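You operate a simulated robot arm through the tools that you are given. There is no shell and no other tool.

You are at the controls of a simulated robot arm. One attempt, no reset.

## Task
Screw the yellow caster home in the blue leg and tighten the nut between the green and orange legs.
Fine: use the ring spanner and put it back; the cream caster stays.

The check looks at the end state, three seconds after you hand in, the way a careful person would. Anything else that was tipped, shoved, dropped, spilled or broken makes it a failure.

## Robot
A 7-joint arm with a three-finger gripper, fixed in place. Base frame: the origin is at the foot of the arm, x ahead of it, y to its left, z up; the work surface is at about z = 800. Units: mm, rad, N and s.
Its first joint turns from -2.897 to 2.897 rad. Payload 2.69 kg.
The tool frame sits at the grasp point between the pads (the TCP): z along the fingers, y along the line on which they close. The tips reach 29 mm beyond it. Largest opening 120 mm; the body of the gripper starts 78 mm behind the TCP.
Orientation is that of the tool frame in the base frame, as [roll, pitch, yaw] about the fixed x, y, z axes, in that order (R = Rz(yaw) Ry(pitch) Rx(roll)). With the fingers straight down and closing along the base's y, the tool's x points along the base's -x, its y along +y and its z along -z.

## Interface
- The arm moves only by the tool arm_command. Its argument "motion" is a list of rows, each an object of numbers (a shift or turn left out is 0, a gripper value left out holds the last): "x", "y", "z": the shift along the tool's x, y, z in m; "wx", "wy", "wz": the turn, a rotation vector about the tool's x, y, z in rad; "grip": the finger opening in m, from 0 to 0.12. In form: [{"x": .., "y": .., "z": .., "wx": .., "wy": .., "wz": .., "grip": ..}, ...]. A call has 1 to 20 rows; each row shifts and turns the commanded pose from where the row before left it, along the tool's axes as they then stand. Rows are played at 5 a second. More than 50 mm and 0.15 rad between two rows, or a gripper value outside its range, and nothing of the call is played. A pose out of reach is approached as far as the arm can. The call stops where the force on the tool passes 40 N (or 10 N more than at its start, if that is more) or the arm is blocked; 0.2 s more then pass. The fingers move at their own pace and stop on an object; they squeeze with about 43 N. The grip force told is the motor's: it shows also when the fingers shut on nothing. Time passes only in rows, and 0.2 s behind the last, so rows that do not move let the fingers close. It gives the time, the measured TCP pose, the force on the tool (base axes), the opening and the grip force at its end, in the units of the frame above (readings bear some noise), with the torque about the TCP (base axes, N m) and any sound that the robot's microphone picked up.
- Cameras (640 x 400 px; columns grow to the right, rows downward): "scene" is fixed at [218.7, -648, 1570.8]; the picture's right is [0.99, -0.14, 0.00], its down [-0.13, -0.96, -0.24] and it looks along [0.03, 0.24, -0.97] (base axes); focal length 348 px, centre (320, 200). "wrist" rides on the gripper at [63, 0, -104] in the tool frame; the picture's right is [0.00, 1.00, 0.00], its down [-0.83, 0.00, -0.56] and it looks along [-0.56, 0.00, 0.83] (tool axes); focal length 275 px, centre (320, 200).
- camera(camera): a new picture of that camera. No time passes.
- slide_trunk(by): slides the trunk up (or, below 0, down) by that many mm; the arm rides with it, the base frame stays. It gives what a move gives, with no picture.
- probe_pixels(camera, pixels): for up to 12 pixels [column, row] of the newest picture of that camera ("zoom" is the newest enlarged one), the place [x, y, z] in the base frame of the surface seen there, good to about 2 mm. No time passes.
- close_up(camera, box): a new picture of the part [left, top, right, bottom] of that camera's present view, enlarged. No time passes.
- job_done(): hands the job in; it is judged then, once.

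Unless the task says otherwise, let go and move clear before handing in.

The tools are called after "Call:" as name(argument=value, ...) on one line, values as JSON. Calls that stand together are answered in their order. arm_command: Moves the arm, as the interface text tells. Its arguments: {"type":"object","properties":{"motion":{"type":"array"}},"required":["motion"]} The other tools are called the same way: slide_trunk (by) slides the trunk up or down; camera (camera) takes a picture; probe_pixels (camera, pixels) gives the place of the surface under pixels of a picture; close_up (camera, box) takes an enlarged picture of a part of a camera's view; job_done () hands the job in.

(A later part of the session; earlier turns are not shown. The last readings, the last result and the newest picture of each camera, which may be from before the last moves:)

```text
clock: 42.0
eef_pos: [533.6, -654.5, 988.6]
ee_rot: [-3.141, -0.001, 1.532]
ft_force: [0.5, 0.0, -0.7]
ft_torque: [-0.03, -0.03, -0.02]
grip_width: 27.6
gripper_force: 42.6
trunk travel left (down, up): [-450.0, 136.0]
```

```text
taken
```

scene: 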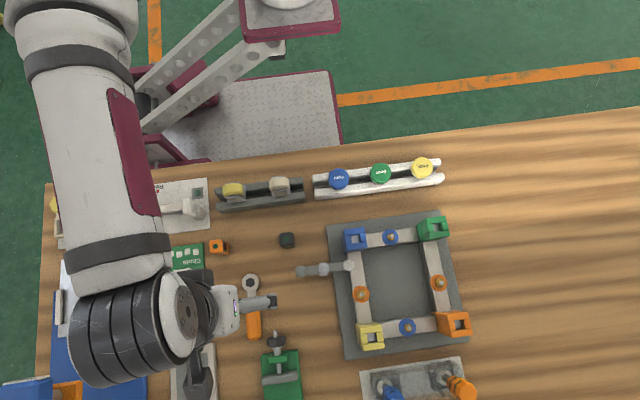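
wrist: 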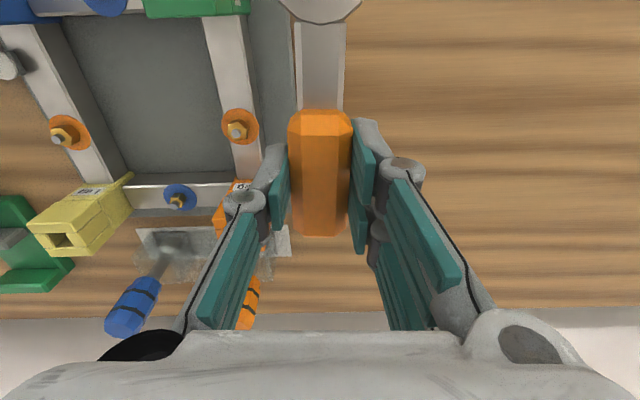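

The spanner is still held and the nut is visible at (238,130). I'll probe it here for a cross-check, then rotate to point the handle outward at 13°.

Call:
close_up(camera="wrist", box=[218, 105, 258, 145])

Call:
probe_pixels(camera="wrist", pixels=[[236, 133], [236, 132], [237, 133], [235, 133], [236, 134], [237, 132]])

Call:
arm_command(motion=[{"wz": -0.06}, {"wz": -0.12}, {"wz": -0.14}, {"wz": -0.14}, {"wz": -0.14}, {"wz": -0.14}, {"wz": -0.14}, {"wz": -0.14}, {"wz": -0.14}, {"wz": -0.14}, {"wz": -0.14}, {"wz": -0.14}, {"wz": -0.14}, {"wz": -0.11}, {"wz": -0.06}, {}])

Call:
camera(camera="wrist")

Call:
camera(camera="scene")

```text
10.00 times, centred on (238, 125) of wrist
```

zoom: 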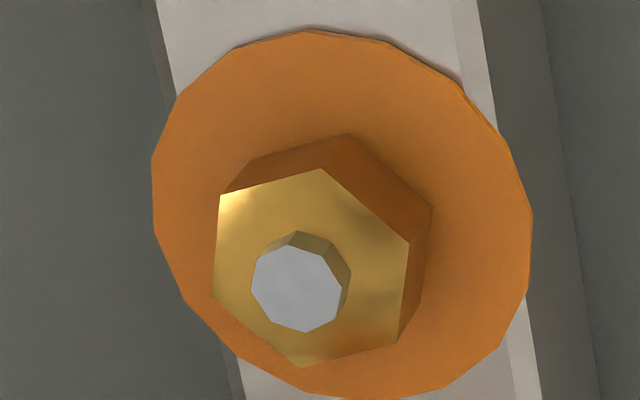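

```text
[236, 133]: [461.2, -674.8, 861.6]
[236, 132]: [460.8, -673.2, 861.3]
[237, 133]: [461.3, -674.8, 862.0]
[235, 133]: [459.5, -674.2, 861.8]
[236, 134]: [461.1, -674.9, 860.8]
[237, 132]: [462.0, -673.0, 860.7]
```

```text
clock: 45.4
eef_pos: [534.7, -655.5, 988.1]
ee_rot: [-3.141, 0.0, -2.86]
ft_force: [-0.1, -0.6, -1.3]
ft_torque: [0.02, 0.0, -0.01]
grip_width: 27.3
gripper_force: 43.0
trunk travel left (down, up): [-450.0, 136.0]
```

```text
taken
```

wrist: 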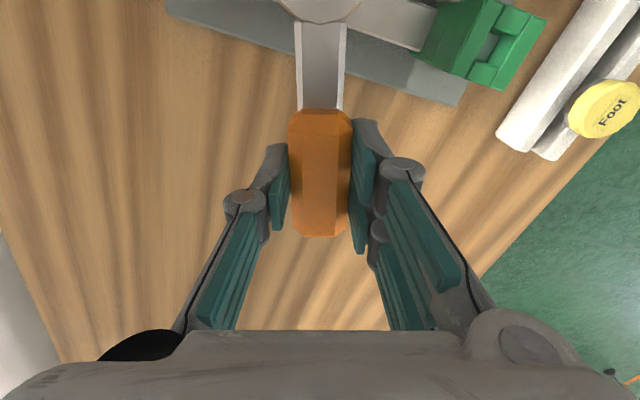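

```text
taken
```

scene: 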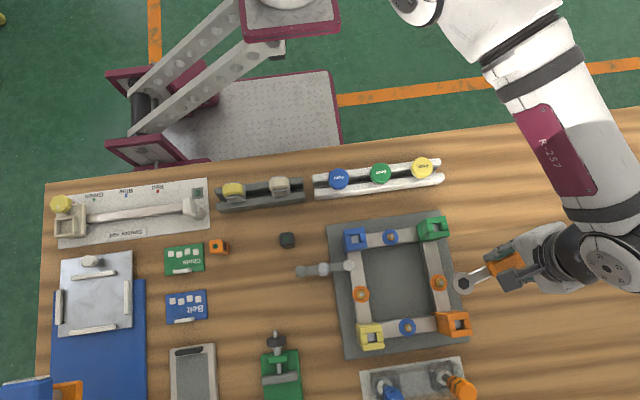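

The scene camera now sees both the ring (463,283) and the nut (438,283) clearly. I'll zoom and probe the ring's edges to measure its actual centre relative to the nut.

Call:
close_up(camera="scene", box=[420, 260, 500, 310])

Call:
probe_pixels(camera="zoom", pixels=[[345, 180], [345, 110], [345, 255], [275, 180], [400, 150], [320, 180], [370, 180], [345, 155], [345, 205], [300, 130], [390, 230], [300, 230]])

```text
8.00 times, centred on (460, 285) of scene
```

zoom: 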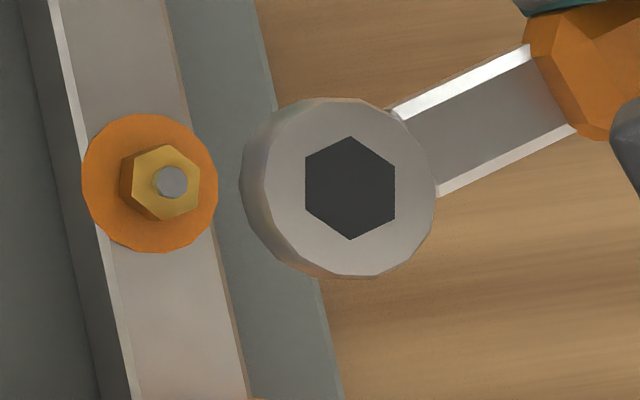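

```text
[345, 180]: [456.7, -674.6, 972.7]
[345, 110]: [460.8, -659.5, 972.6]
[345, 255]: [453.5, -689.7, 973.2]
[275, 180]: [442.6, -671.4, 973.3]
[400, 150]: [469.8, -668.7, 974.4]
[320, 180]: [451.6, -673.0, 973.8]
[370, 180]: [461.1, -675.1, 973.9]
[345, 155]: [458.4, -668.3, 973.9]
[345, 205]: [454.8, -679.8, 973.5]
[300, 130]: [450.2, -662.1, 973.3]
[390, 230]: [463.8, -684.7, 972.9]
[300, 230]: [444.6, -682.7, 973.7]
```

The ring's hex centre is at (457.2,-675.9) and needs to go to the nut (458.8,-673.0), with about 5° clockwise correction to match the hexes. I'll correct and descend to just above the bolt, then re-check.

Call:
arm_command(motion=[{"wz": 0.045}, {"wz": 0.044}, {"x": -0.00224, "y": -0.0042}, {"z": 0.01}, {"z": 0.018}, {"z": 0.02}, {"z": 0.018}, {"z": 0.012}, {"z": 0.005}, {}])

Call:
close_up(camera="scene", box=[420, 260, 500, 310])

Call:
camera(camera="wrist")

```text
clock: 47.6
eef_pos: [539.1, -659.8, 904.8]
ee_rot: [3.141, -0.001, -2.951]
ft_force: [-0.2, 0.4, -0.4]
ft_torque: [0.03, -0.01, -0.03]
grip_width: 27.6
gripper_force: 43.5
trunk travel left (down, up): [-450.0, 136.0]
```

```text
8.00 times, centred on (460, 285) of scene
```

zoom: 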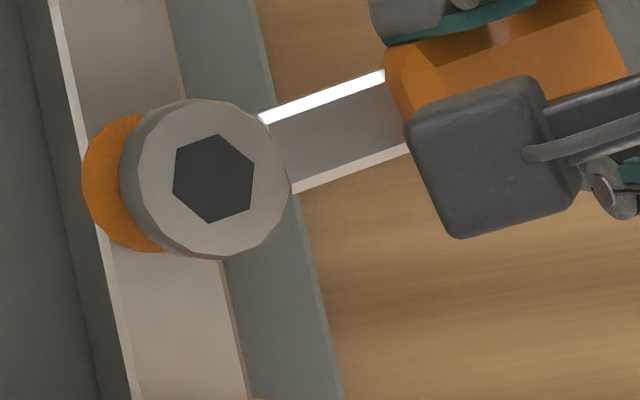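

```text
taken
```

wrist: 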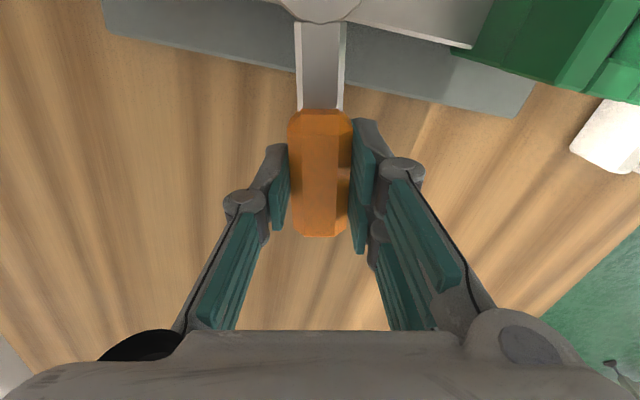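

The ring is nearly above the nut now; I'll probe its hex centre at this height to verify alignment.

Call:
probe_pixels(camera="zoom", pixels=[[213, 178], [200, 178], [226, 178], [213, 160], [213, 196], [205, 165], [221, 190], [213, 170], [213, 186], [207, 178], [219, 178], [150, 178]])

Call:
close_up(camera="scene", box=[432, 270, 462, 295])

```text
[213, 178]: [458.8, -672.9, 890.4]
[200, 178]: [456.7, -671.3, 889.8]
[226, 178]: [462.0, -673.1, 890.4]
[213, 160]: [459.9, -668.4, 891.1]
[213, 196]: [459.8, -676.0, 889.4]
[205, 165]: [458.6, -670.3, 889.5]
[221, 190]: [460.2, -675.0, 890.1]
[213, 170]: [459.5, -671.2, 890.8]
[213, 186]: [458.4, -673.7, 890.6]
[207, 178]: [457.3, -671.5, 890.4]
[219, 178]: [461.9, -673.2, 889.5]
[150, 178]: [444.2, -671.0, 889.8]
```

```text
16.00 times, centred on (447, 282) of scene
```

zoom: 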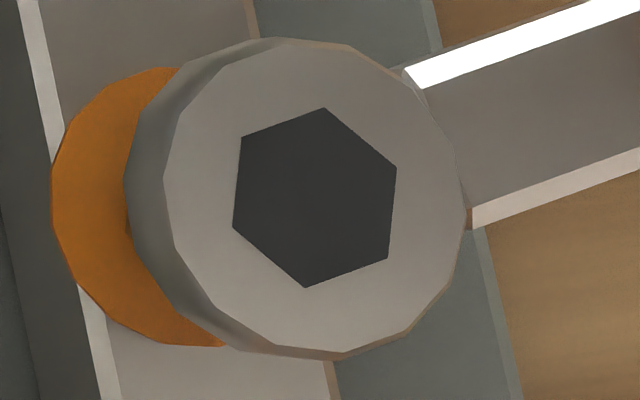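

The ring centre is within about 1 mm of the nut and its hex within ~2°. I'll nudge 0.8 mm and lower in small steps, watching the force.

Call:
arm_command(motion=[{"x": 0.0006, "y": -0.0007, "z": 0.004}, {"z": 0.004}, {"z": 0.004}, {"z": 0.004}, {"z": 0.003}, {}])

Call:
arm_command(motion=[{"z": 0.003}, {"z": 0.003}, {}])

Call:
close_up(camera="scene", box=[420, 260, 500, 310])

```text
clock: 49.0
eef_pos: [537.2, -659.3, 885.1]
ee_rot: [-3.14, 0.0, -2.951]
ft_force: [0.4, -0.2, -1.2]
ft_torque: [0.02, -0.02, 0.03]
grip_width: 27.4
gripper_force: 42.9
trunk travel left (down, up): [-450.0, 136.0]
```

```text
clock: 49.8
eef_pos: [536.9, -659.7, 879.9]
ee_rot: [-3.141, 0.0, -2.951]
ft_force: [0.5, 0.1, -0.7]
ft_torque: [0.01, 0.02, 0.01]
grip_width: 27.2
gripper_force: 43.5
trunk travel left (down, up): [-450.0, 136.0]
```

```text
8.00 times, centred on (460, 285) of scene
```

zoom: 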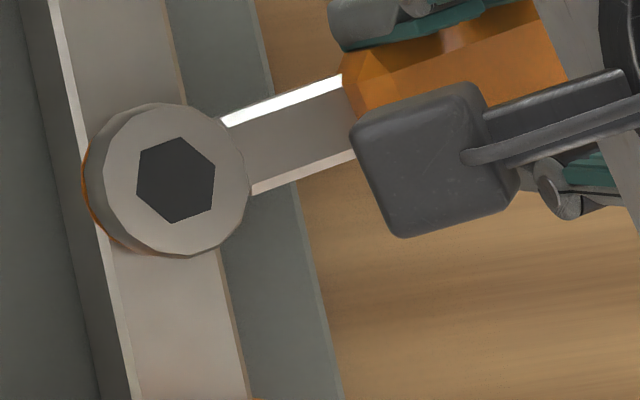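

No contact so far and the ring bottom is already below the nut top, so it's slipping over the nut. I'll lower the last few millimetres toward the washer.

Call:
arm_command(motion=[{"z": 0.002}, {"z": 0.002}, {}])

Call:
close_up(camera="scene", box=[420, 260, 500, 310])

```text
clock: 50.6
eef_pos: [537.9, -659.7, 875.8]
ee_rot: [-3.141, -0.001, -2.952]
ft_force: [0.9, 0.4, -0.9]
ft_torque: [0.0, -0.01, 0.0]
grip_width: 27.3
gripper_force: 43.0
trunk travel left (down, up): [-450.0, 136.0]
```

```text
8.00 times, centred on (460, 285) of scene
```

zoom: 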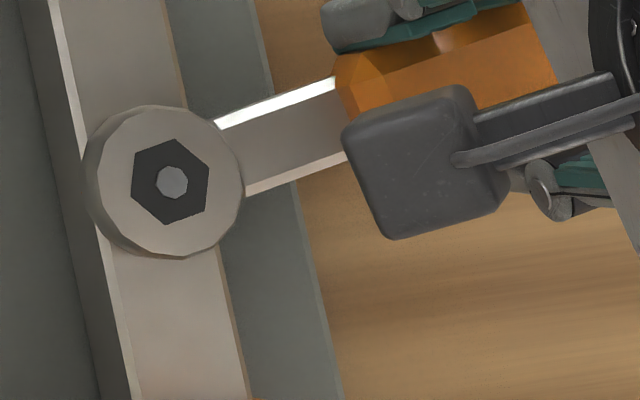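

The bolt shows through the hex at (172,183), so the spanner is seated and centred. I'll start turning clockwise about the nut in small arc steps and read the forces.

Call:
arm_command(motion=[{"x": 0.00024, "y": -0.00395, "wz": 0.05}, {"x": 0.00024, "y": -0.00395, "wz": 0.05}, {"x": 0.00024, "y": -0.00395, "wz": 0.05}, {"x": 0.00024, "y": -0.00395, "wz": 0.05}, {}])

Call:
close_up(camera="scene", box=[420, 260, 500, 310])

```text
clock: 51.8
eef_pos: [537.9, -675.7, 875.9]
ee_rot: [3.141, 0.0, 3.133]
ft_force: [0.0, -0.4, -0.7]
ft_torque: [-0.06, 0.02, 0.01]
grip_width: 27.3
gripper_force: 43.1
trunk travel left (down, up): [-450.0, 136.0]
```

```text
8.00 times, centred on (460, 285) of scene
```

zoom: 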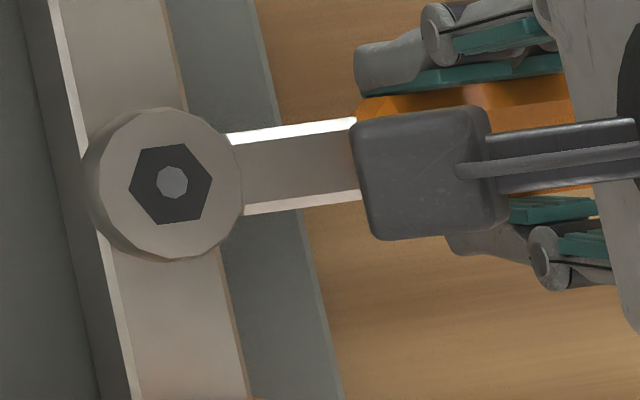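

No resistance yet after ~11.5°. Continuing the arc in steps.

Call:
arm_command(motion=[{"x": 0.00024, "y": -0.00395, "wz": 0.05}, {"x": 0.00024, "y": -0.00395, "wz": 0.05}, {"x": 0.00024, "y": -0.00395, "wz": 0.05}, {"x": 0.00024, "y": -0.00395, "wz": 0.05}, {}])

Call:
arm_command(motion=[{"x": 0.00024, "y": -0.00395, "wz": 0.05}, {"x": 0.00024, "y": -0.00395, "wz": 0.05}, {"x": 0.00024, "y": -0.00395, "wz": 0.05}, {"x": 0.00024, "y": -0.00395, "wz": 0.05}, {}])

Call:
close_up(camera="scene", box=[420, 260, 500, 310])

```text
clock: 53.0
eef_pos: [535.1, -684.4, 876.5]
ee_rot: [-3.136, 0.007, 2.933]
ft_force: [21.8, -23.4, -1.6]
ft_torque: [-0.53, -0.52, 1.5]
grip_width: 28.6
gripper_force: 42.9
out of reach, approached as far as the arm can: row 2, 3
trunk travel left (down, up): [-450.0, 136.0]
```

```text
clock: 54.2
eef_pos: [523.1, -688.4, 876.2]
ee_rot: [-3.135, 0.006, 2.733]
ft_force: [24.2, -28.9, -0.6]
ft_torque: [-0.71, -0.64, 1.52]
grip_width: 31.3
gripper_force: 42.7
out of reach, approached as far as the arm can: row 1, 2, 4
trunk travel left (down, up): [-450.0, 136.0]
```

```text
8.00 times, centred on (460, 285) of scene
```

zoom: 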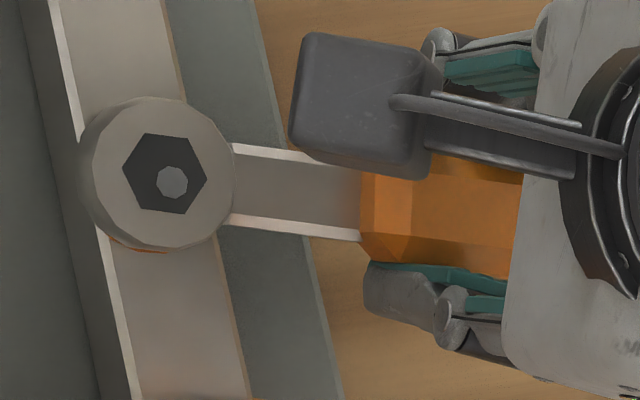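

Resistance appeared (about 38 N) but the arm's position lagged ("out of reach" on some rows) and the handle twisted in the fingers. I'll look at the grip before going on.

Call:
camera(camera="wrist")

Call:
camera(camera="scene")

```text
taken
```

wrist: 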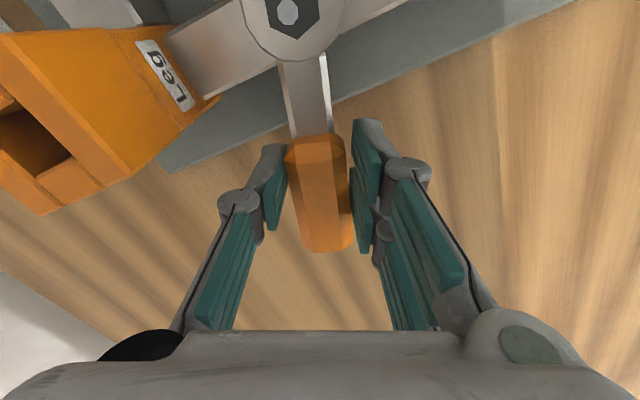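

```text
taken
```

scene: 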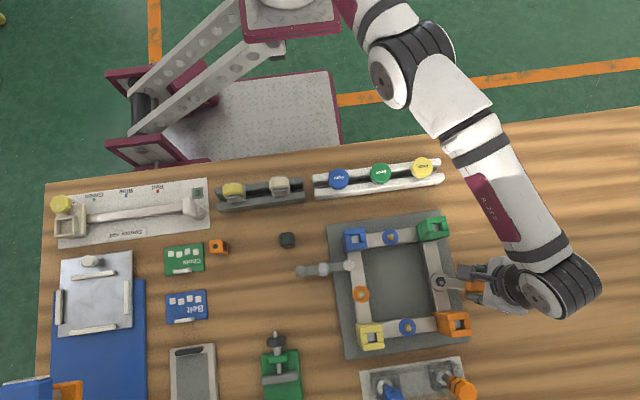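

The force comes from the arm failing to follow the arc (it got stuck near y≈−688) while the wrist kept turning, so the spanner pivoted in the grip. I'll rotate the wrist back to relieve the strain.

Call:
arm_command(motion=[{"wz": -0.04}, {"wz": -0.04}, {"wz": -0.04}, {}])

Call:
camera(camera="wrist")

```text
clock: 55.2
eef_pos: [521.9, -688.6, 874.6]
ee_rot: [-3.138, 0.003, 2.853]
ft_force: [13.8, -26.5, -1.4]
ft_torque: [-0.62, -0.41, 1.35]
grip_width: 28.1
gripper_force: 42.8
trunk travel left (down, up): [-450.0, 136.0]
```

```text
taken
```

wrist: 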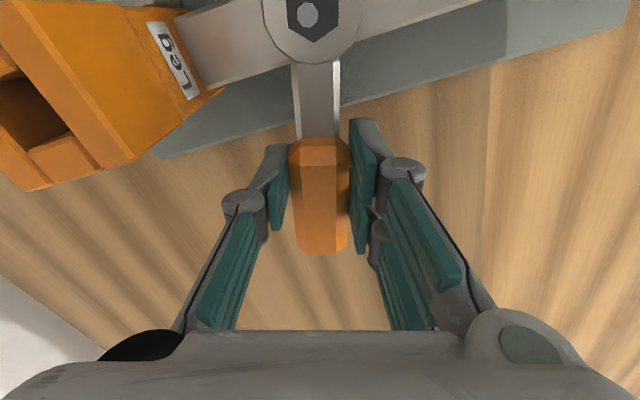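

The handle is aligned in the fingers again, but the ring is pressing sideways on the nut (≈30 N, no net moment). I'll shift the TCP by about (+2,−5) mm to relieve it and see if the arm can go that way.

Call:
arm_command(motion=[{"x": -0.0017, "y": -0.0021}, {"x": -0.0017, "y": -0.0021}, {}])

Call:
close_up(camera="scene", box=[420, 260, 500, 310])

```text
clock: 56.0
eef_pos: [521.8, -688.0, 876.3]
ee_rot: [-3.139, 0.0, 2.856]
ft_force: [6.6, -23.3, -3.6]
ft_torque: [-0.58, -0.42, 1.36]
grip_width: 28.1
gripper_force: 43.0
out of reach, approached as far as the arm can: row 2
trunk travel left (down, up): [-450.0, 136.0]
```

```text
8.00 times, centred on (460, 285) of scene
```

zoom: 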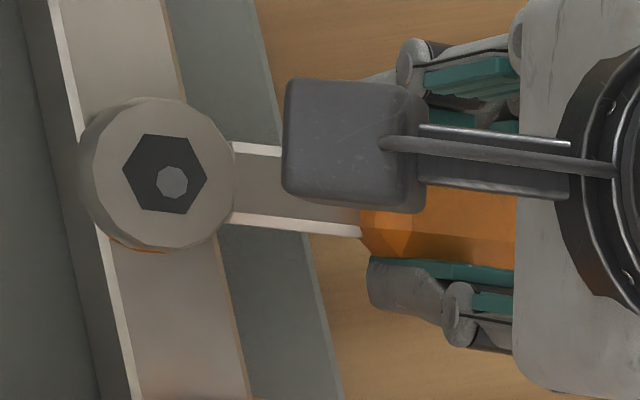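

The arm is simply near full stretch here (forearm almost straight in the scene view), so the outer arc is limited with the trunk this high. I'll relieve the sideways load by turning back slightly, then lift off, lower the trunk for more reach, and retry.

Call:
arm_command(motion=[{"wz": -0.03}, {"wz": -0.03}, {}])

Call:
close_up(camera="scene", box=[420, 260, 500, 310])

```text
clock: 56.8
eef_pos: [521.7, -686.8, 876.8]
ee_rot: [3.138, -0.002, 2.914]
ft_force: [1.9, -9.7, -5.7]
ft_torque: [-0.25, -0.36, 0.61]
grip_width: 27.3
gripper_force: 42.9
trunk travel left (down, up): [-450.0, 136.0]
```

```text
8.00 times, centred on (460, 285) of scene
```

zoom: 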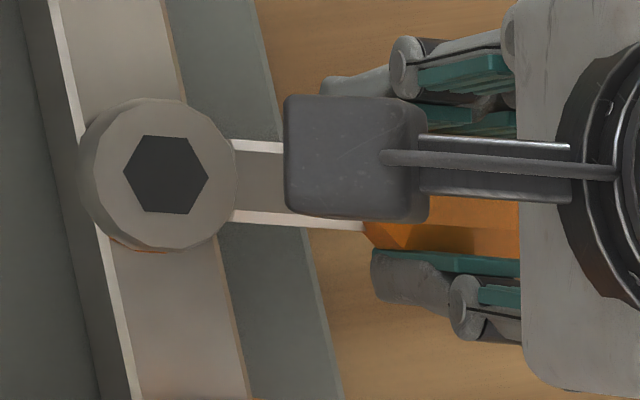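

Side load dropped to ~10 N and the handle is straight in the fingers. I'll lift the ring off the nut slowly.

Call:
arm_command(motion=[{"wz": -0.015, "z": -0.002}, {"z": -0.003}, {"z": -0.003}, {"z": -0.004}, {"z": -0.005}, {"z": -0.006}, {"z": -0.007}, {}])

Call:
close_up(camera="scene", box=[420, 260, 500, 310])

Call:
camera(camera="wrist")

```text
clock: 58.6
eef_pos: [522.4, -685.7, 907.3]
ee_rot: [3.14, 0.001, 2.929]
ft_force: [0.1, 0.0, -0.3]
ft_torque: [0.01, -0.05, 0.01]
grip_width: 27.4
gripper_force: 42.9
trunk travel left (down, up): [-450.0, 136.0]
```

```text
8.00 times, centred on (460, 285) of scene
```

zoom: 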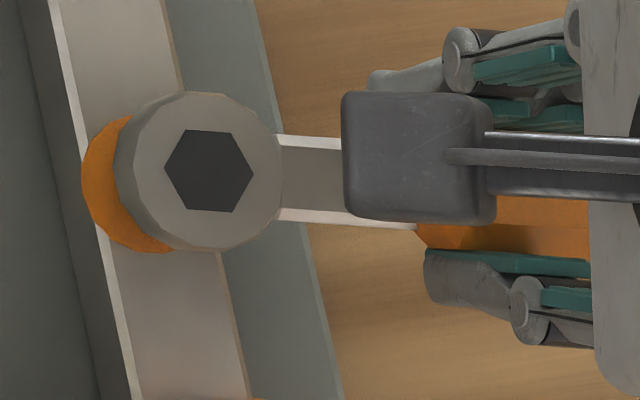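

```text
taken
```

wrist: 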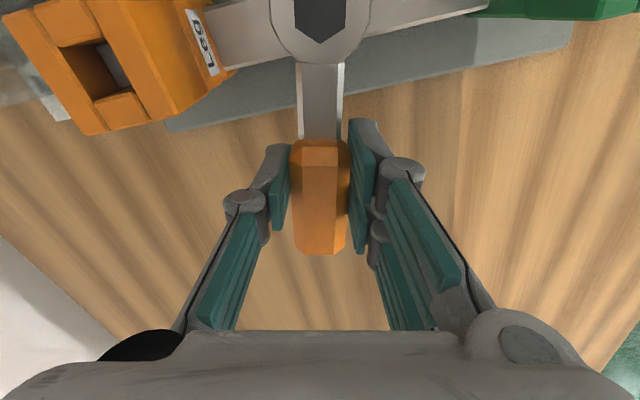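

The ring is clear of the nut, and the handle has slid so the ring is now ~65 mm from the TCP. I'll rise to about z=1080 and then lower the trunk in a modest step to check it doesn't disturb the grip.

Call:
arm_command(motion=[{"z": -0.008}, {"z": -0.014}, {"z": -0.02}, {"z": -0.02}, {"z": -0.02}, {"z": -0.02}, {"z": -0.02}, {"z": -0.02}, {"z": -0.014}, {"z": -0.008}, {}])

Call:
slide_trunk(by=-30)

Call:
camera(camera="wrist")

```text
clock: 61.0
eef_pos: [516.1, -673.9, 1070.2]
ee_rot: [3.14, 0.001, 2.928]
ft_force: [-0.7, -0.4, -1.5]
ft_torque: [0.03, -0.02, 0.01]
grip_width: 27.2
gripper_force: 43.0
out of reach, approached as far as the arm can: row 5, 8
trunk travel left (down, up): [-450.0, 136.0]
```

```text
clock: 61.8
eef_pos: [517.6, -676.4, 1039.6]
ee_rot: [-3.141, 0.002, 2.928]
ft_force: [0.3, -0.8, -1.0]
ft_torque: [0.01, 0.03, -0.02]
grip_width: 27.4
gripper_force: 43.1
trunk travel left (down, up): [-420.0, 166.0]
```

```text
taken
```

wrist: 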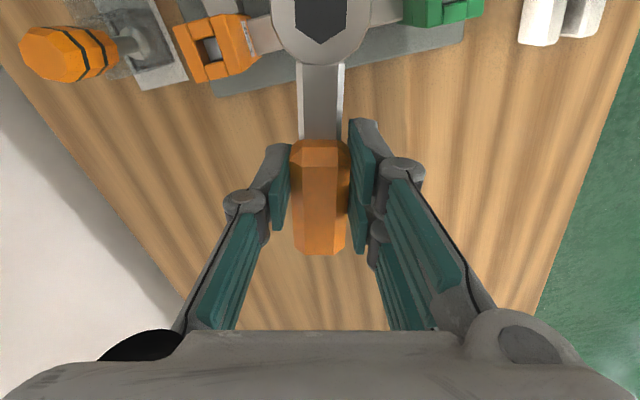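

The grip survived the trunk step, but the reach got smaller at greater height, so I need to understand the arm's shape. I'll take a scene picture and probe the arm's links.

Call:
camera(camera="scene")

```text
taken
```

scene: 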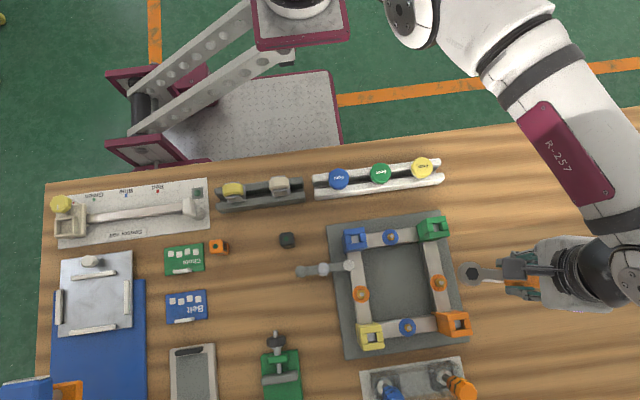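

Call:
probe_pixels(camera="scene", pixels=[[402, 10], [440, 30], [470, 20], [530, 80], [570, 150], [610, 200], [630, 280], [600, 270], [550, 260], [300, 10], [255, 20], [290, 5]])

Call:
probe_pixels(camera="scene", pixels=[[240, 100], [130, 150], [200, 60], [140, 90], [270, 55], [230, 130], [320, 35], [420, 5], [435, 5], [500, 10], [585, 110], [500, 80]])

```text
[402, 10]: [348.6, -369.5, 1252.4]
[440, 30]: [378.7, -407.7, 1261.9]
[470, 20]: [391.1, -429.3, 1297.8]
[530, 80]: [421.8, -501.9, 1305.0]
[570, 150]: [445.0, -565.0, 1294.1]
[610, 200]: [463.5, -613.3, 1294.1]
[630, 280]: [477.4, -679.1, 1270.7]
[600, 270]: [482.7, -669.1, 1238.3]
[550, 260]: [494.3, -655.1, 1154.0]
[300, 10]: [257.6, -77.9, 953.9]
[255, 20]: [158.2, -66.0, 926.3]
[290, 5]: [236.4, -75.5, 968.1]
```

```text
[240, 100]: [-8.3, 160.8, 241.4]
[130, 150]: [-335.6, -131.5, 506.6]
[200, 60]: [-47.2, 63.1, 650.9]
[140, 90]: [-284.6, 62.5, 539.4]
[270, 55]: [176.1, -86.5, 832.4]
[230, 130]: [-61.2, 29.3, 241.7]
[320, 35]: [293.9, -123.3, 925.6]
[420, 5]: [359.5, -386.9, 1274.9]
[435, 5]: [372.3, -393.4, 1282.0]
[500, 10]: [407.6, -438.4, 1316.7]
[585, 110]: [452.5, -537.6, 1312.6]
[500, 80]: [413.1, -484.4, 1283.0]
```

Probing reveals the arm is mounted around (250,−78) and was fully stretched; on the outer side it can sweep the handle only from about +60° down to −12°. That still allows 60° strokes. I'll check the nut's present angle in the scene.

Call:
close_up(camera="scene", box=[422, 270, 454, 296])

Call:
close_up(camera="scene", box=[450, 250, 510, 300])

```text
15.38 times, centred on (438, 283) of scene
```

zoom: 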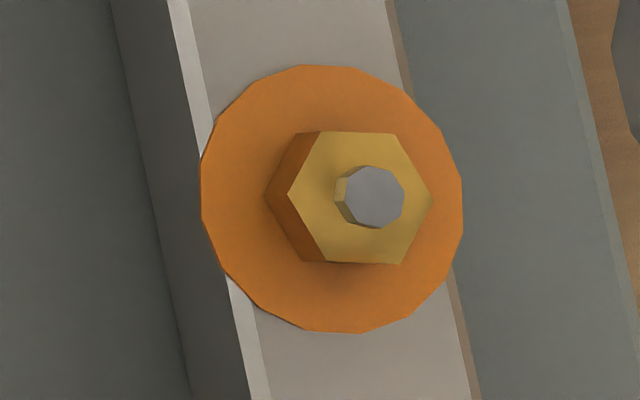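

```text
8.00 times, centred on (480, 275) of scene
```

zoom: 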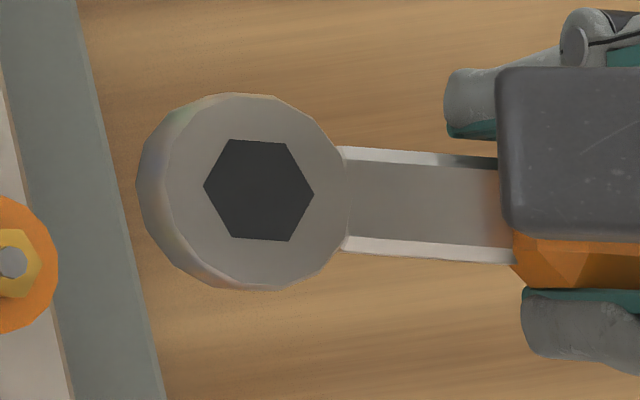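

The nut did turn — its hex is now ~23° further clockwise (vertices at zoom (326,131),(394,133),(433,200)…), following the spanner with almost no play or resistance. I'll compare with the reference nut on the opposite rail to see how far it must go.

Call:
close_up(camera="scene", box=[345, 280, 377, 306])

Call:
probe_pixels(camera="zoom", pixels=[[320, 200], [340, 200], [330, 200], [300, 200], [360, 200], [320, 150], [320, 250], [250, 200], [400, 200], [320, 120], [320, 300], [280, 150]])

Call:
close_up(camera="scene", box=[375, 225, 407, 251])

Call:
close_up(camera="scene", box=[392, 314, 424, 340])

```text
15.38 times, centred on (361, 293) of scene
```

zoom: 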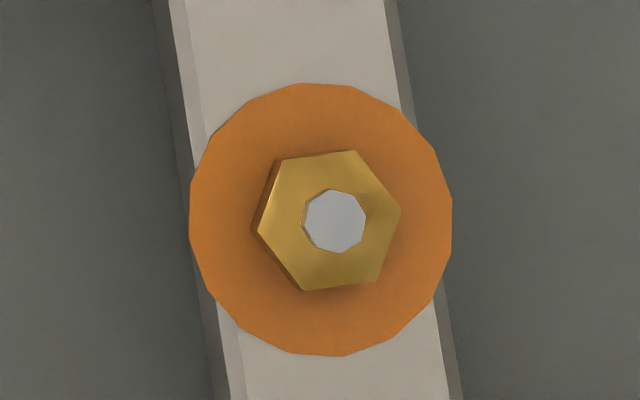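

```text
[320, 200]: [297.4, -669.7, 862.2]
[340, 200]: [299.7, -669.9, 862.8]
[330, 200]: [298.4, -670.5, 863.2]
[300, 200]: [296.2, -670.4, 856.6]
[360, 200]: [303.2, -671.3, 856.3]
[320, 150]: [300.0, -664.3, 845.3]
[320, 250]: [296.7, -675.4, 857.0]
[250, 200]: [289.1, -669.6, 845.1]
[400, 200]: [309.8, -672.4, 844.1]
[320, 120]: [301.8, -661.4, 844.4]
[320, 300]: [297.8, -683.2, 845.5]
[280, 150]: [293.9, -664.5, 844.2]
```

```text
15.38 times, centred on (391, 238) of scene
```

zoom: 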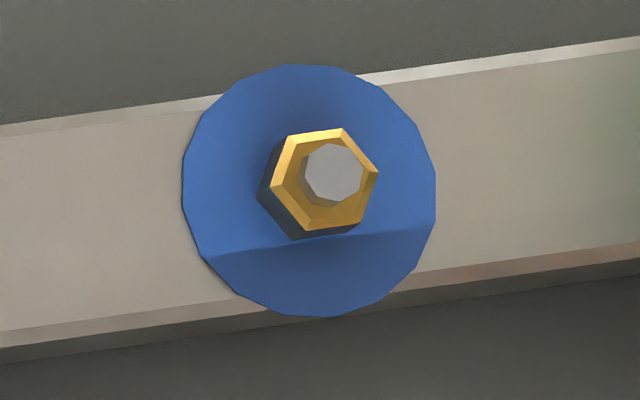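

```text
15.38 times, centred on (408, 327) of scene
```

zoom: 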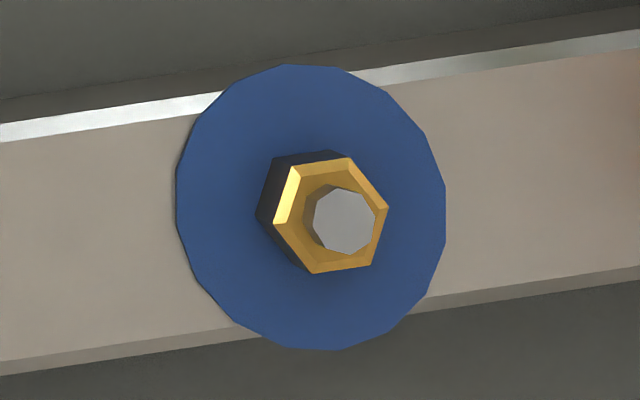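

The reference nut top sits ~2 mm lower on its bolt (856.6 vs bolt 862.7), so the target nut needs roughly a turn or more. Before re-seating at handle angle 49°, I'll probe how wide the finger knuckles are relative to the green leg.

Call:
camera(camera="wrist")

Call:
probe_pixels(camera="wrist", pixels=[[405, 170], [428, 172], [375, 130], [390, 150], [362, 240], [380, 240], [240, 200], [226, 203], [275, 160], [465, 270], [210, 260], [320, 175]])

```text
taken
```

wrist: 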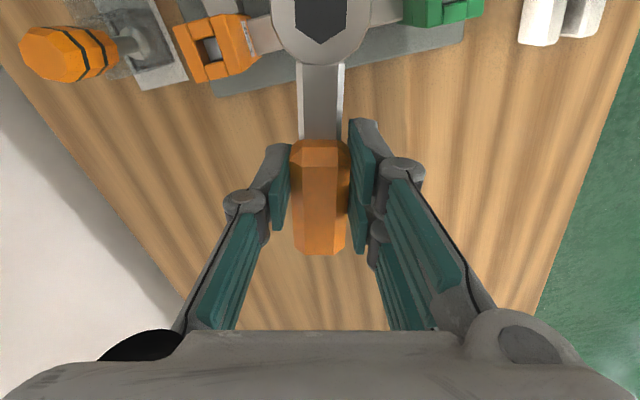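

```text
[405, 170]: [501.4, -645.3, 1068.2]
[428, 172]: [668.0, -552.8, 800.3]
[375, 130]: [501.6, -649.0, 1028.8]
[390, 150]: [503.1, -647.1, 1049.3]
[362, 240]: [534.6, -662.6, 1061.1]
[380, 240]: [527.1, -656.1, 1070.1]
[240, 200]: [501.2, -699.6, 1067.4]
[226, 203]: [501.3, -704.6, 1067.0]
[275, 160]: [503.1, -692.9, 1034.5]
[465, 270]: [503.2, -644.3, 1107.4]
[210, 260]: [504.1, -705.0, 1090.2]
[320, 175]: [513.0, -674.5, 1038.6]
```

Clearances are fine (≈10 mm to the green leg at 49°). I'll rotate and shift so the handle points at 49°, aligned with the nut's current hex, then descend to just above.

Call:
arm_command(motion=[{"wz": -0.07}, {"wz": -0.12}, {"wz": -0.14}, {"wz": -0.14}, {"wz": -0.14}, {"wz": -0.14}, {"wz": -0.14}, {"wz": -0.118}, {"wz": -0.06}, {"x": -0.006, "y": 0.0095}, {"x": -0.0088, "y": 0.0138}, {"x": -0.0088, "y": 0.0138}, {"x": -0.006, "y": 0.0095}, {"z": 0.012}, {"z": 0.02}, {"z": 0.025}, {"z": 0.025}, {"z": 0.02}, {"z": 0.015}, {"z": 0.008}])

Call:
arm_command(motion=[{"z": 0.007}, {}])

Call:
close_up(camera="scene", box=[432, 270, 462, 295])

Call:
camera(camera="wrist")

```text
clock: 66.0
eef_pos: [501.9, -620.7, 913.4]
ee_rot: [3.142, 0.001, -2.285]
ft_force: [-0.1, 0.5, -0.4]
ft_torque: [-0.02, 0.01, 0.01]
grip_width: 27.5
gripper_force: 42.9
trunk travel left (down, up): [-420.0, 166.0]
```

```text
clock: 66.5
eef_pos: [502.2, -623.3, 907.4]
ee_rot: [3.141, -0.001, -2.287]
ft_force: [-0.2, 0.6, -2.4]
ft_torque: [-0.01, -0.02, 0.02]
grip_width: 27.2
gripper_force: 43.6
trunk travel left (down, up): [-420.0, 166.0]
```

```text
16.00 times, centred on (447, 282) of scene
```

zoom: 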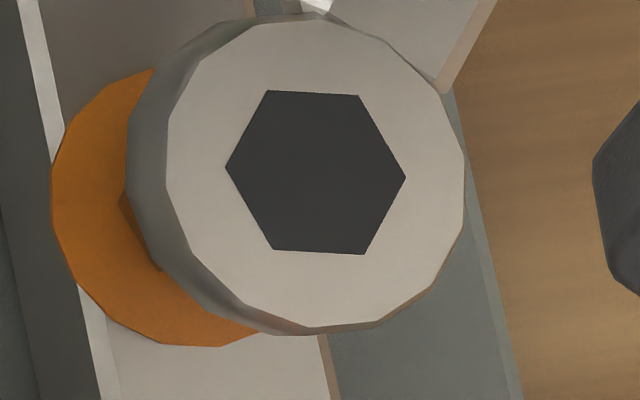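

```text
taken
```

wrist: 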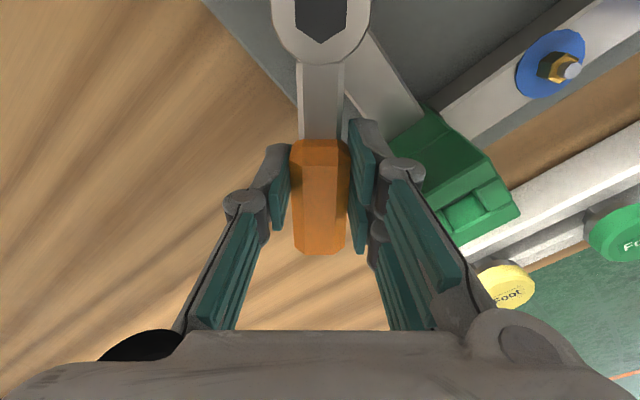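

The hex angle matches the nut well (≈0.5°). The ring centre at zoom (316,172) seems ~3.5 mm too far in +y; I'll probe to confirm.

Call:
probe_pixels(camera="zoom", pixels=[[316, 172], [300, 172], [332, 172], [316, 156], [316, 188], [290, 150], [342, 194], [290, 194], [342, 150], [316, 140], [316, 204], [310, 172]])

```text
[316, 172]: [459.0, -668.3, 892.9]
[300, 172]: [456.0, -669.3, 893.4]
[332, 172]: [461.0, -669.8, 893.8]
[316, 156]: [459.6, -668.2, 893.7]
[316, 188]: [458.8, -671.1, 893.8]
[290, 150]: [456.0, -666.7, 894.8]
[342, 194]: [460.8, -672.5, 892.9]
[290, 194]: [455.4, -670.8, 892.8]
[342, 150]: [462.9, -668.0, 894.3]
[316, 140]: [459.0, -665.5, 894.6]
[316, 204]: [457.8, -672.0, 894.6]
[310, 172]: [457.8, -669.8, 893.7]
```

Confirmed: ring at (458.8,-669.3) must move 3.7 mm in −y. I'll correct, then lower onto the nut.

Call:
arm_command(motion=[{"x": 0.0027, "y": -0.0025}, {"z": 0.006}, {"z": 0.007}, {"z": 0.006}, {"z": 0.004}, {"z": 0.004}, {}])

Call:
arm_command(motion=[{"z": 0.003}, {"z": 0.002}, {}])

Call:
close_up(camera="scene", box=[422, 265, 462, 298])

```text
clock: 68.2
eef_pos: [504.4, -626.9, 880.2]
ee_rot: [-3.14, 0.0, -2.287]
ft_force: [0.4, -0.5, -1.3]
ft_torque: [0.01, 0.03, -0.01]
grip_width: 27.2
gripper_force: 43.1
trunk travel left (down, up): [-420.0, 166.0]
```

```text
clock: 69.0
eef_pos: [502.1, -626.4, 875.8]
ee_rot: [3.141, -0.001, -2.286]
ft_force: [0.2, -0.6, -0.8]
ft_torque: [0.02, 0.0, -0.02]
grip_width: 27.4
gripper_force: 43.1
trunk travel left (down, up): [-420.0, 166.0]
```

```text
12.12 times, centred on (442, 282) of scene
```

zoom: 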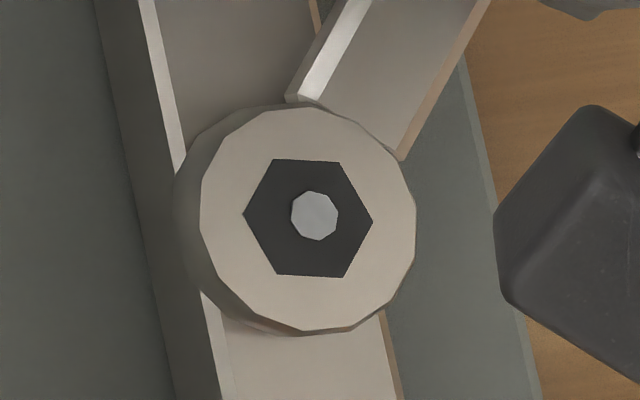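

Seated again with the bolt visible in the hex (314,216). I'll turn clockwise about the nut for the first ~20° and check the load.

Call:
arm_command(motion=[{"x": -0.0003, "y": -0.0042, "wz": 0.06}, {"x": 0.00025, "y": -0.00379, "wz": 0.06}, {"x": 0.00025, "y": -0.00379, "wz": 0.06}, {"x": 0.00025, "y": -0.00379, "wz": 0.06}, {"x": 0.00025, "y": -0.00379, "wz": 0.06}, {"x": 0.00025, "y": -0.00379, "wz": 0.06}])

Call:
arm_command(motion=[{"x": 0.00025, "y": -0.00379, "wz": 0.06}, {"x": 0.00025, "y": -0.00379, "wz": 0.06}, {"x": 0.00025, "y": -0.00379, "wz": 0.06}, {"x": 0.00025, "y": -0.00379, "wz": 0.06}, {"x": 0.00025, "y": -0.00379, "wz": 0.06}])

Call:
close_up(camera="scene", box=[422, 265, 462, 298])

```text
clock: 70.3
eef_pos: [515.5, -644.8, 876.0]
ee_rot: [-3.14, 0.001, -2.647]
ft_force: [0.5, -0.3, -1.5]
ft_torque: [0.0, 0.01, -0.02]
grip_width: 27.4
gripper_force: 42.8
trunk travel left (down, up): [-420.0, 166.0]
```

```text
clock: 71.5
eef_pos: [521.7, -661.5, 876.0]
ee_rot: [-3.141, 0.0, -2.949]
ft_force: [0.3, 0.4, -1.1]
ft_torque: [0.0, 0.01, -0.01]
grip_width: 27.2
gripper_force: 43.1
trunk travel left (down, up): [-420.0, 166.0]
```

```text
12.12 times, centred on (442, 282) of scene
```

zoom: 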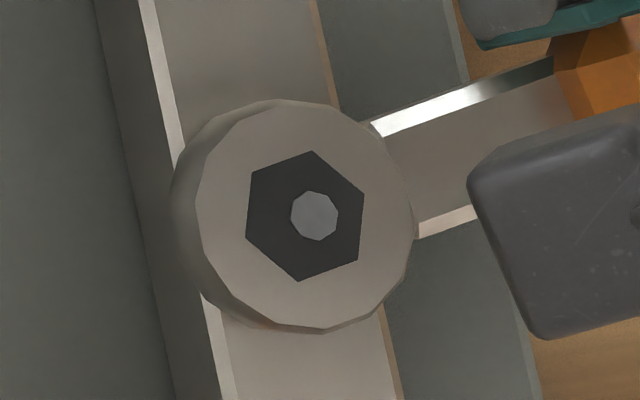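

No resistance yet; the ring is drifting ~1.5 mm to −x of the bolt, so I'll correct while continuing the stroke to about −10°.

Call:
arm_command(motion=[{"x": -0.0003, "y": -0.0039, "wz": 0.06}, {"x": -0.0003, "y": -0.0039, "wz": 0.06}, {"x": 0.00025, "y": -0.00379, "wz": 0.06}, {"x": 0.00025, "y": -0.00379, "wz": 0.06}, {"x": 0.00025, "y": -0.00379, "wz": 0.06}])

Call:
close_up(camera="scene", box=[422, 265, 462, 298])

```text
clock: 72.8
eef_pos: [523.7, -682.2, 875.2]
ee_rot: [-3.14, -0.001, 3.037]
ft_force: [-0.1, 0.0, -0.5]
ft_torque: [-0.01, 0.02, -0.02]
grip_width: 27.4
gripper_force: 42.9
trunk travel left (down, up): [-420.0, 166.0]
```

```text
12.12 times, centred on (442, 282) of scene
```

zoom: 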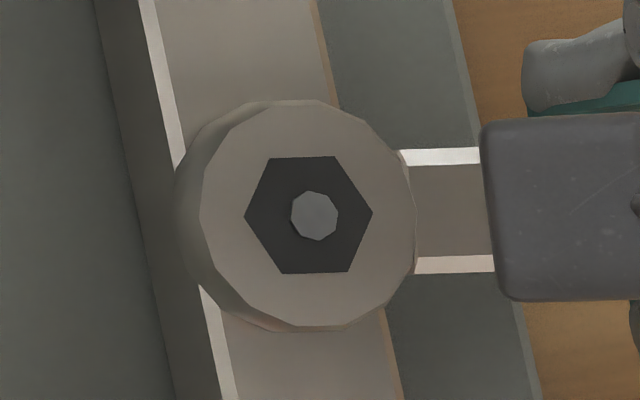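

Stroke done without noticeable load. I'll lift the ring ~60 mm to verify how far the nut actually turned.

Call:
arm_command(motion=[{"z": -0.004}, {"z": -0.008}, {"z": -0.012}, {"z": -0.014}, {"z": -0.014}, {"z": -0.01}, {"z": -0.006}])

Call:
close_up(camera="scene", box=[422, 270, 454, 296])

Call:
probe_pixels(camera="zoom", pixels=[[374, 197], [384, 197], [374, 187], [374, 207], [362, 150], [410, 190], [395, 240], [345, 245], [320, 200], [330, 165], [410, 220], [320, 210]])

```text
clock: 74.3
eef_pos: [524.7, -681.5, 944.4]
ee_rot: [3.141, -0.001, 3.036]
ft_force: [-0.2, 0.2, -0.6]
ft_torque: [0.02, 0.0, -0.03]
grip_width: 27.3
gripper_force: 43.2
trunk travel left (down, up): [-420.0, 166.0]
```

```text
15.38 times, centred on (438, 283) of scene
```

zoom: 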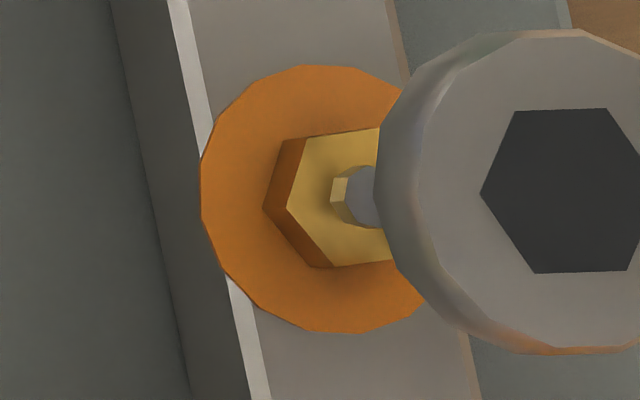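

```text
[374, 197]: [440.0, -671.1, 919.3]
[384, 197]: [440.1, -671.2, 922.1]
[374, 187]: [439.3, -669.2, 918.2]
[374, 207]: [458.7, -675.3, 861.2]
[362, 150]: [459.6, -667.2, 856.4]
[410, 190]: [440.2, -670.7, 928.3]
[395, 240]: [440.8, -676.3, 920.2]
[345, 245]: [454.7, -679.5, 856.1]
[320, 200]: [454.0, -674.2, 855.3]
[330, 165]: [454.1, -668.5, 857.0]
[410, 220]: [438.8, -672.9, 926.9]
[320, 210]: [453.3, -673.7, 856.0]
```

The nut followed ~51° of the stroke and its top dropped from 858 to ~856, nearly level with the reference. To re-engage comfortably next time, I'll lower back at the same pose and push the stroke a few more degrees.

Call:
arm_command(motion=[{"z": 0.006}, {"z": 0.012}, {"z": 0.014}, {"z": 0.014}, {"z": 0.01}, {"z": 0.006}, {"z": 0.004}, {"z": 0.002}, {}])

Call:
close_up(camera="scene", box=[422, 265, 462, 298])

```text
clock: 76.3
eef_pos: [524.3, -682.7, 876.5]
ee_rot: [3.141, -0.001, 3.035]
ft_force: [-0.1, -0.1, -1.2]
ft_torque: [0.02, 0.02, 0.02]
grip_width: 27.3
gripper_force: 43.5
trunk travel left (down, up): [-420.0, 166.0]
```

```text
12.12 times, centred on (442, 282) of scene
```

zoom: 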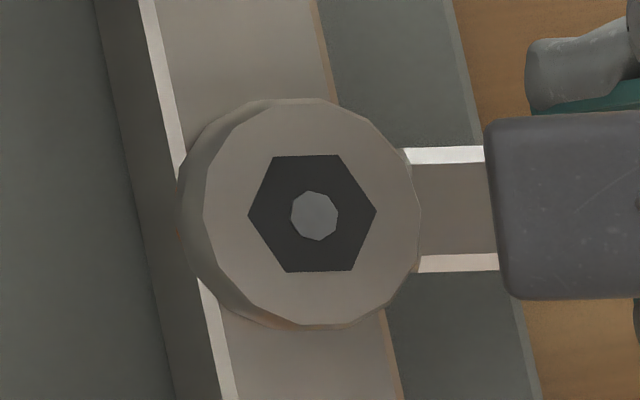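

Seated and centred. Turning a few degrees further in small steps.

Call:
arm_command(motion=[{"x": 0.0001, "y": -0.0019, "wz": 0.03}, {"x": 0.0001, "y": -0.0019, "wz": 0.03}, {"x": 0.0001, "y": -0.0019, "wz": 0.03}])

Call:
arm_command(motion=[{"x": 0.0001, "y": -0.0019, "wz": 0.03}, {"x": 0.0001, "y": -0.0019, "wz": 0.03}])

Call:
close_up(camera="scene", box=[422, 265, 462, 298])

```text
clock: 77.2
eef_pos: [522.3, -688.1, 875.0]
ee_rot: [3.141, 0.0, 2.946]
ft_force: [0.1, 1.0, -1.1]
ft_torque: [-0.02, -0.02, 0.0]
grip_width: 27.3
gripper_force: 43.0
trunk travel left (down, up): [-420.0, 166.0]
```

```text
clock: 77.8
eef_pos: [521.4, -691.4, 875.2]
ee_rot: [3.142, -0.001, 2.886]
ft_force: [0.6, 0.5, -1.4]
ft_torque: [0.0, 0.01, -0.02]
grip_width: 27.2
gripper_force: 43.1
trunk travel left (down, up): [-420.0, 166.0]
```

```text
12.12 times, centred on (442, 282) of scene
```

zoom: 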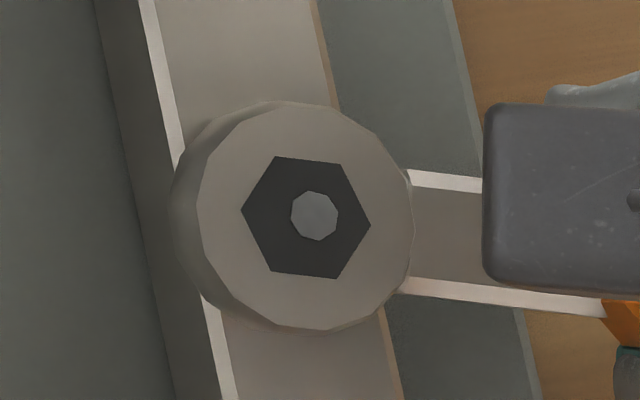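

Still reachable with no resistance (handle at about −14.6°). I'll try a bit more.

Call:
arm_command(motion=[{"x": -0.0003, "y": -0.0019, "wz": 0.03}, {"x": -0.0001, "y": -0.0019, "wz": 0.03}, {"x": 0.0001, "y": -0.0019, "wz": 0.03}])

Call:
close_up(camera="scene", box=[422, 265, 462, 298])

```text
clock: 78.5
eef_pos: [519.4, -696.4, 874.9]
ee_rot: [3.141, 0.0, 2.795]
ft_force: [0.9, 0.0, -2.0]
ft_torque: [0.02, -0.03, 0.01]
grip_width: 27.3
gripper_force: 43.0
trunk travel left (down, up): [-420.0, 166.0]
```

```text
12.12 times, centred on (442, 282) of scene
```

zoom: 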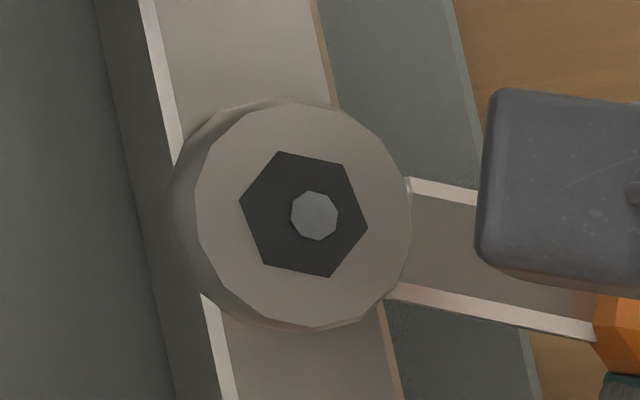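

Reach is better with the trunk lowered, still no resistance at about −20°. Continuing in steps.

Call:
arm_command(motion=[{"x": -0.0003, "y": -0.0026, "wz": 0.04}, {"x": 0.0001, "y": -0.00253, "wz": 0.04}, {"x": 0.0001, "y": -0.00253, "wz": 0.04}])

Call:
close_up(camera="scene", box=[422, 265, 462, 298])

```text
clock: 79.3
eef_pos: [518.0, -702.0, 875.4]
ee_rot: [-3.139, 0.006, 2.676]
ft_force: [10.1, -21.0, -4.2]
ft_torque: [-0.57, -0.47, 0.95]
grip_width: 27.0
gripper_force: 42.9
out of reach, approached as far as the arm can: row 3
trunk travel left (down, up): [-420.0, 166.0]
```

```text
12.12 times, centred on (442, 282) of scene
```

zoom: 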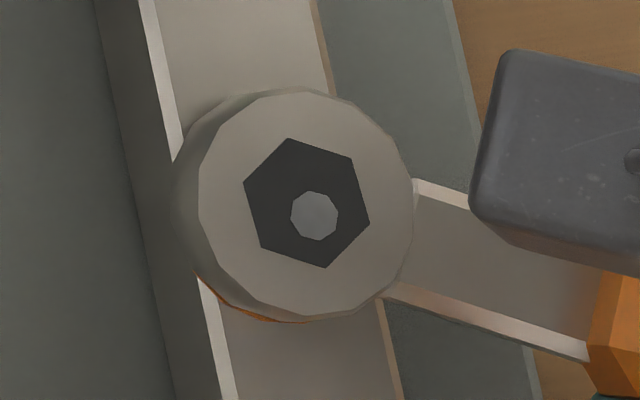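

That load again is only sideways from reaching the arm's limit (no net moment on the nut). I'll back off slightly, lift, and lower the trunk a bit more to gain reach before re-seating.

Call:
arm_command(motion=[{"wz": -0.03}, {"wz": -0.03}, {}])

Call:
arm_command(motion=[{"z": -0.003}, {"z": -0.004}, {"z": -0.006}, {"z": -0.008}, {"z": -0.012}, {"z": -0.014}, {"z": -0.012}, {"z": -0.008}])

Call:
close_up(camera="scene", box=[422, 270, 454, 296])

Call:
camera(camera="wrist")

```text
clock: 80.2
eef_pos: [518.2, -698.0, 875.4]
ee_rot: [3.14, 0.001, 2.739]
ft_force: [19.8, -7.0, 2.4]
ft_torque: [-0.14, -0.35, -0.03]
grip_width: 27.2
gripper_force: 42.6
trunk travel left (down, up): [-420.0, 166.0]
```

```text
clock: 82.0
eef_pos: [515.2, -698.0, 942.6]
ee_rot: [-3.141, 0.0, 2.736]
ft_force: [0.5, -0.8, -1.0]
ft_torque: [-0.02, -0.01, -0.04]
grip_width: 27.4
gripper_force: 43.4
trunk travel left (down, up): [-420.0, 166.0]
```

```text
15.38 times, centred on (438, 283) of scene
```

zoom: 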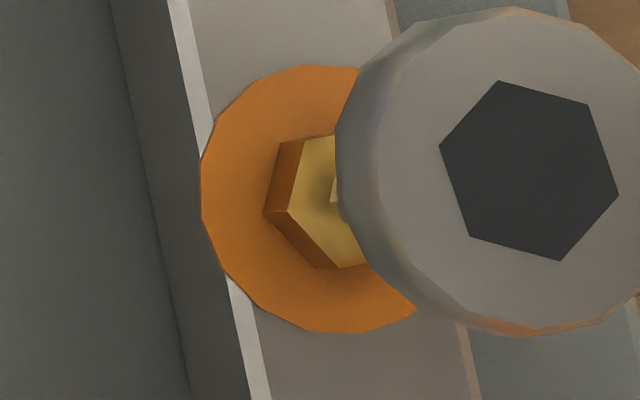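

```text
taken
```

wrist: 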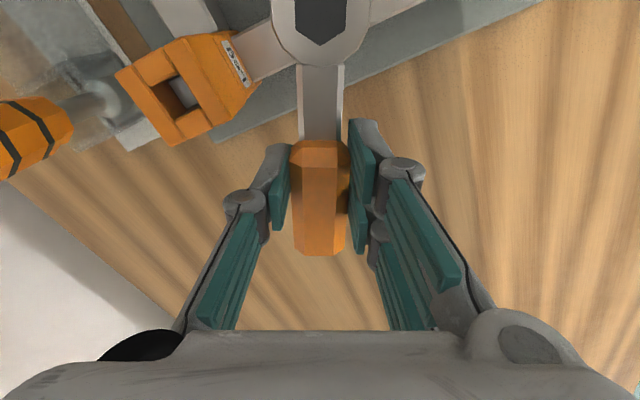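

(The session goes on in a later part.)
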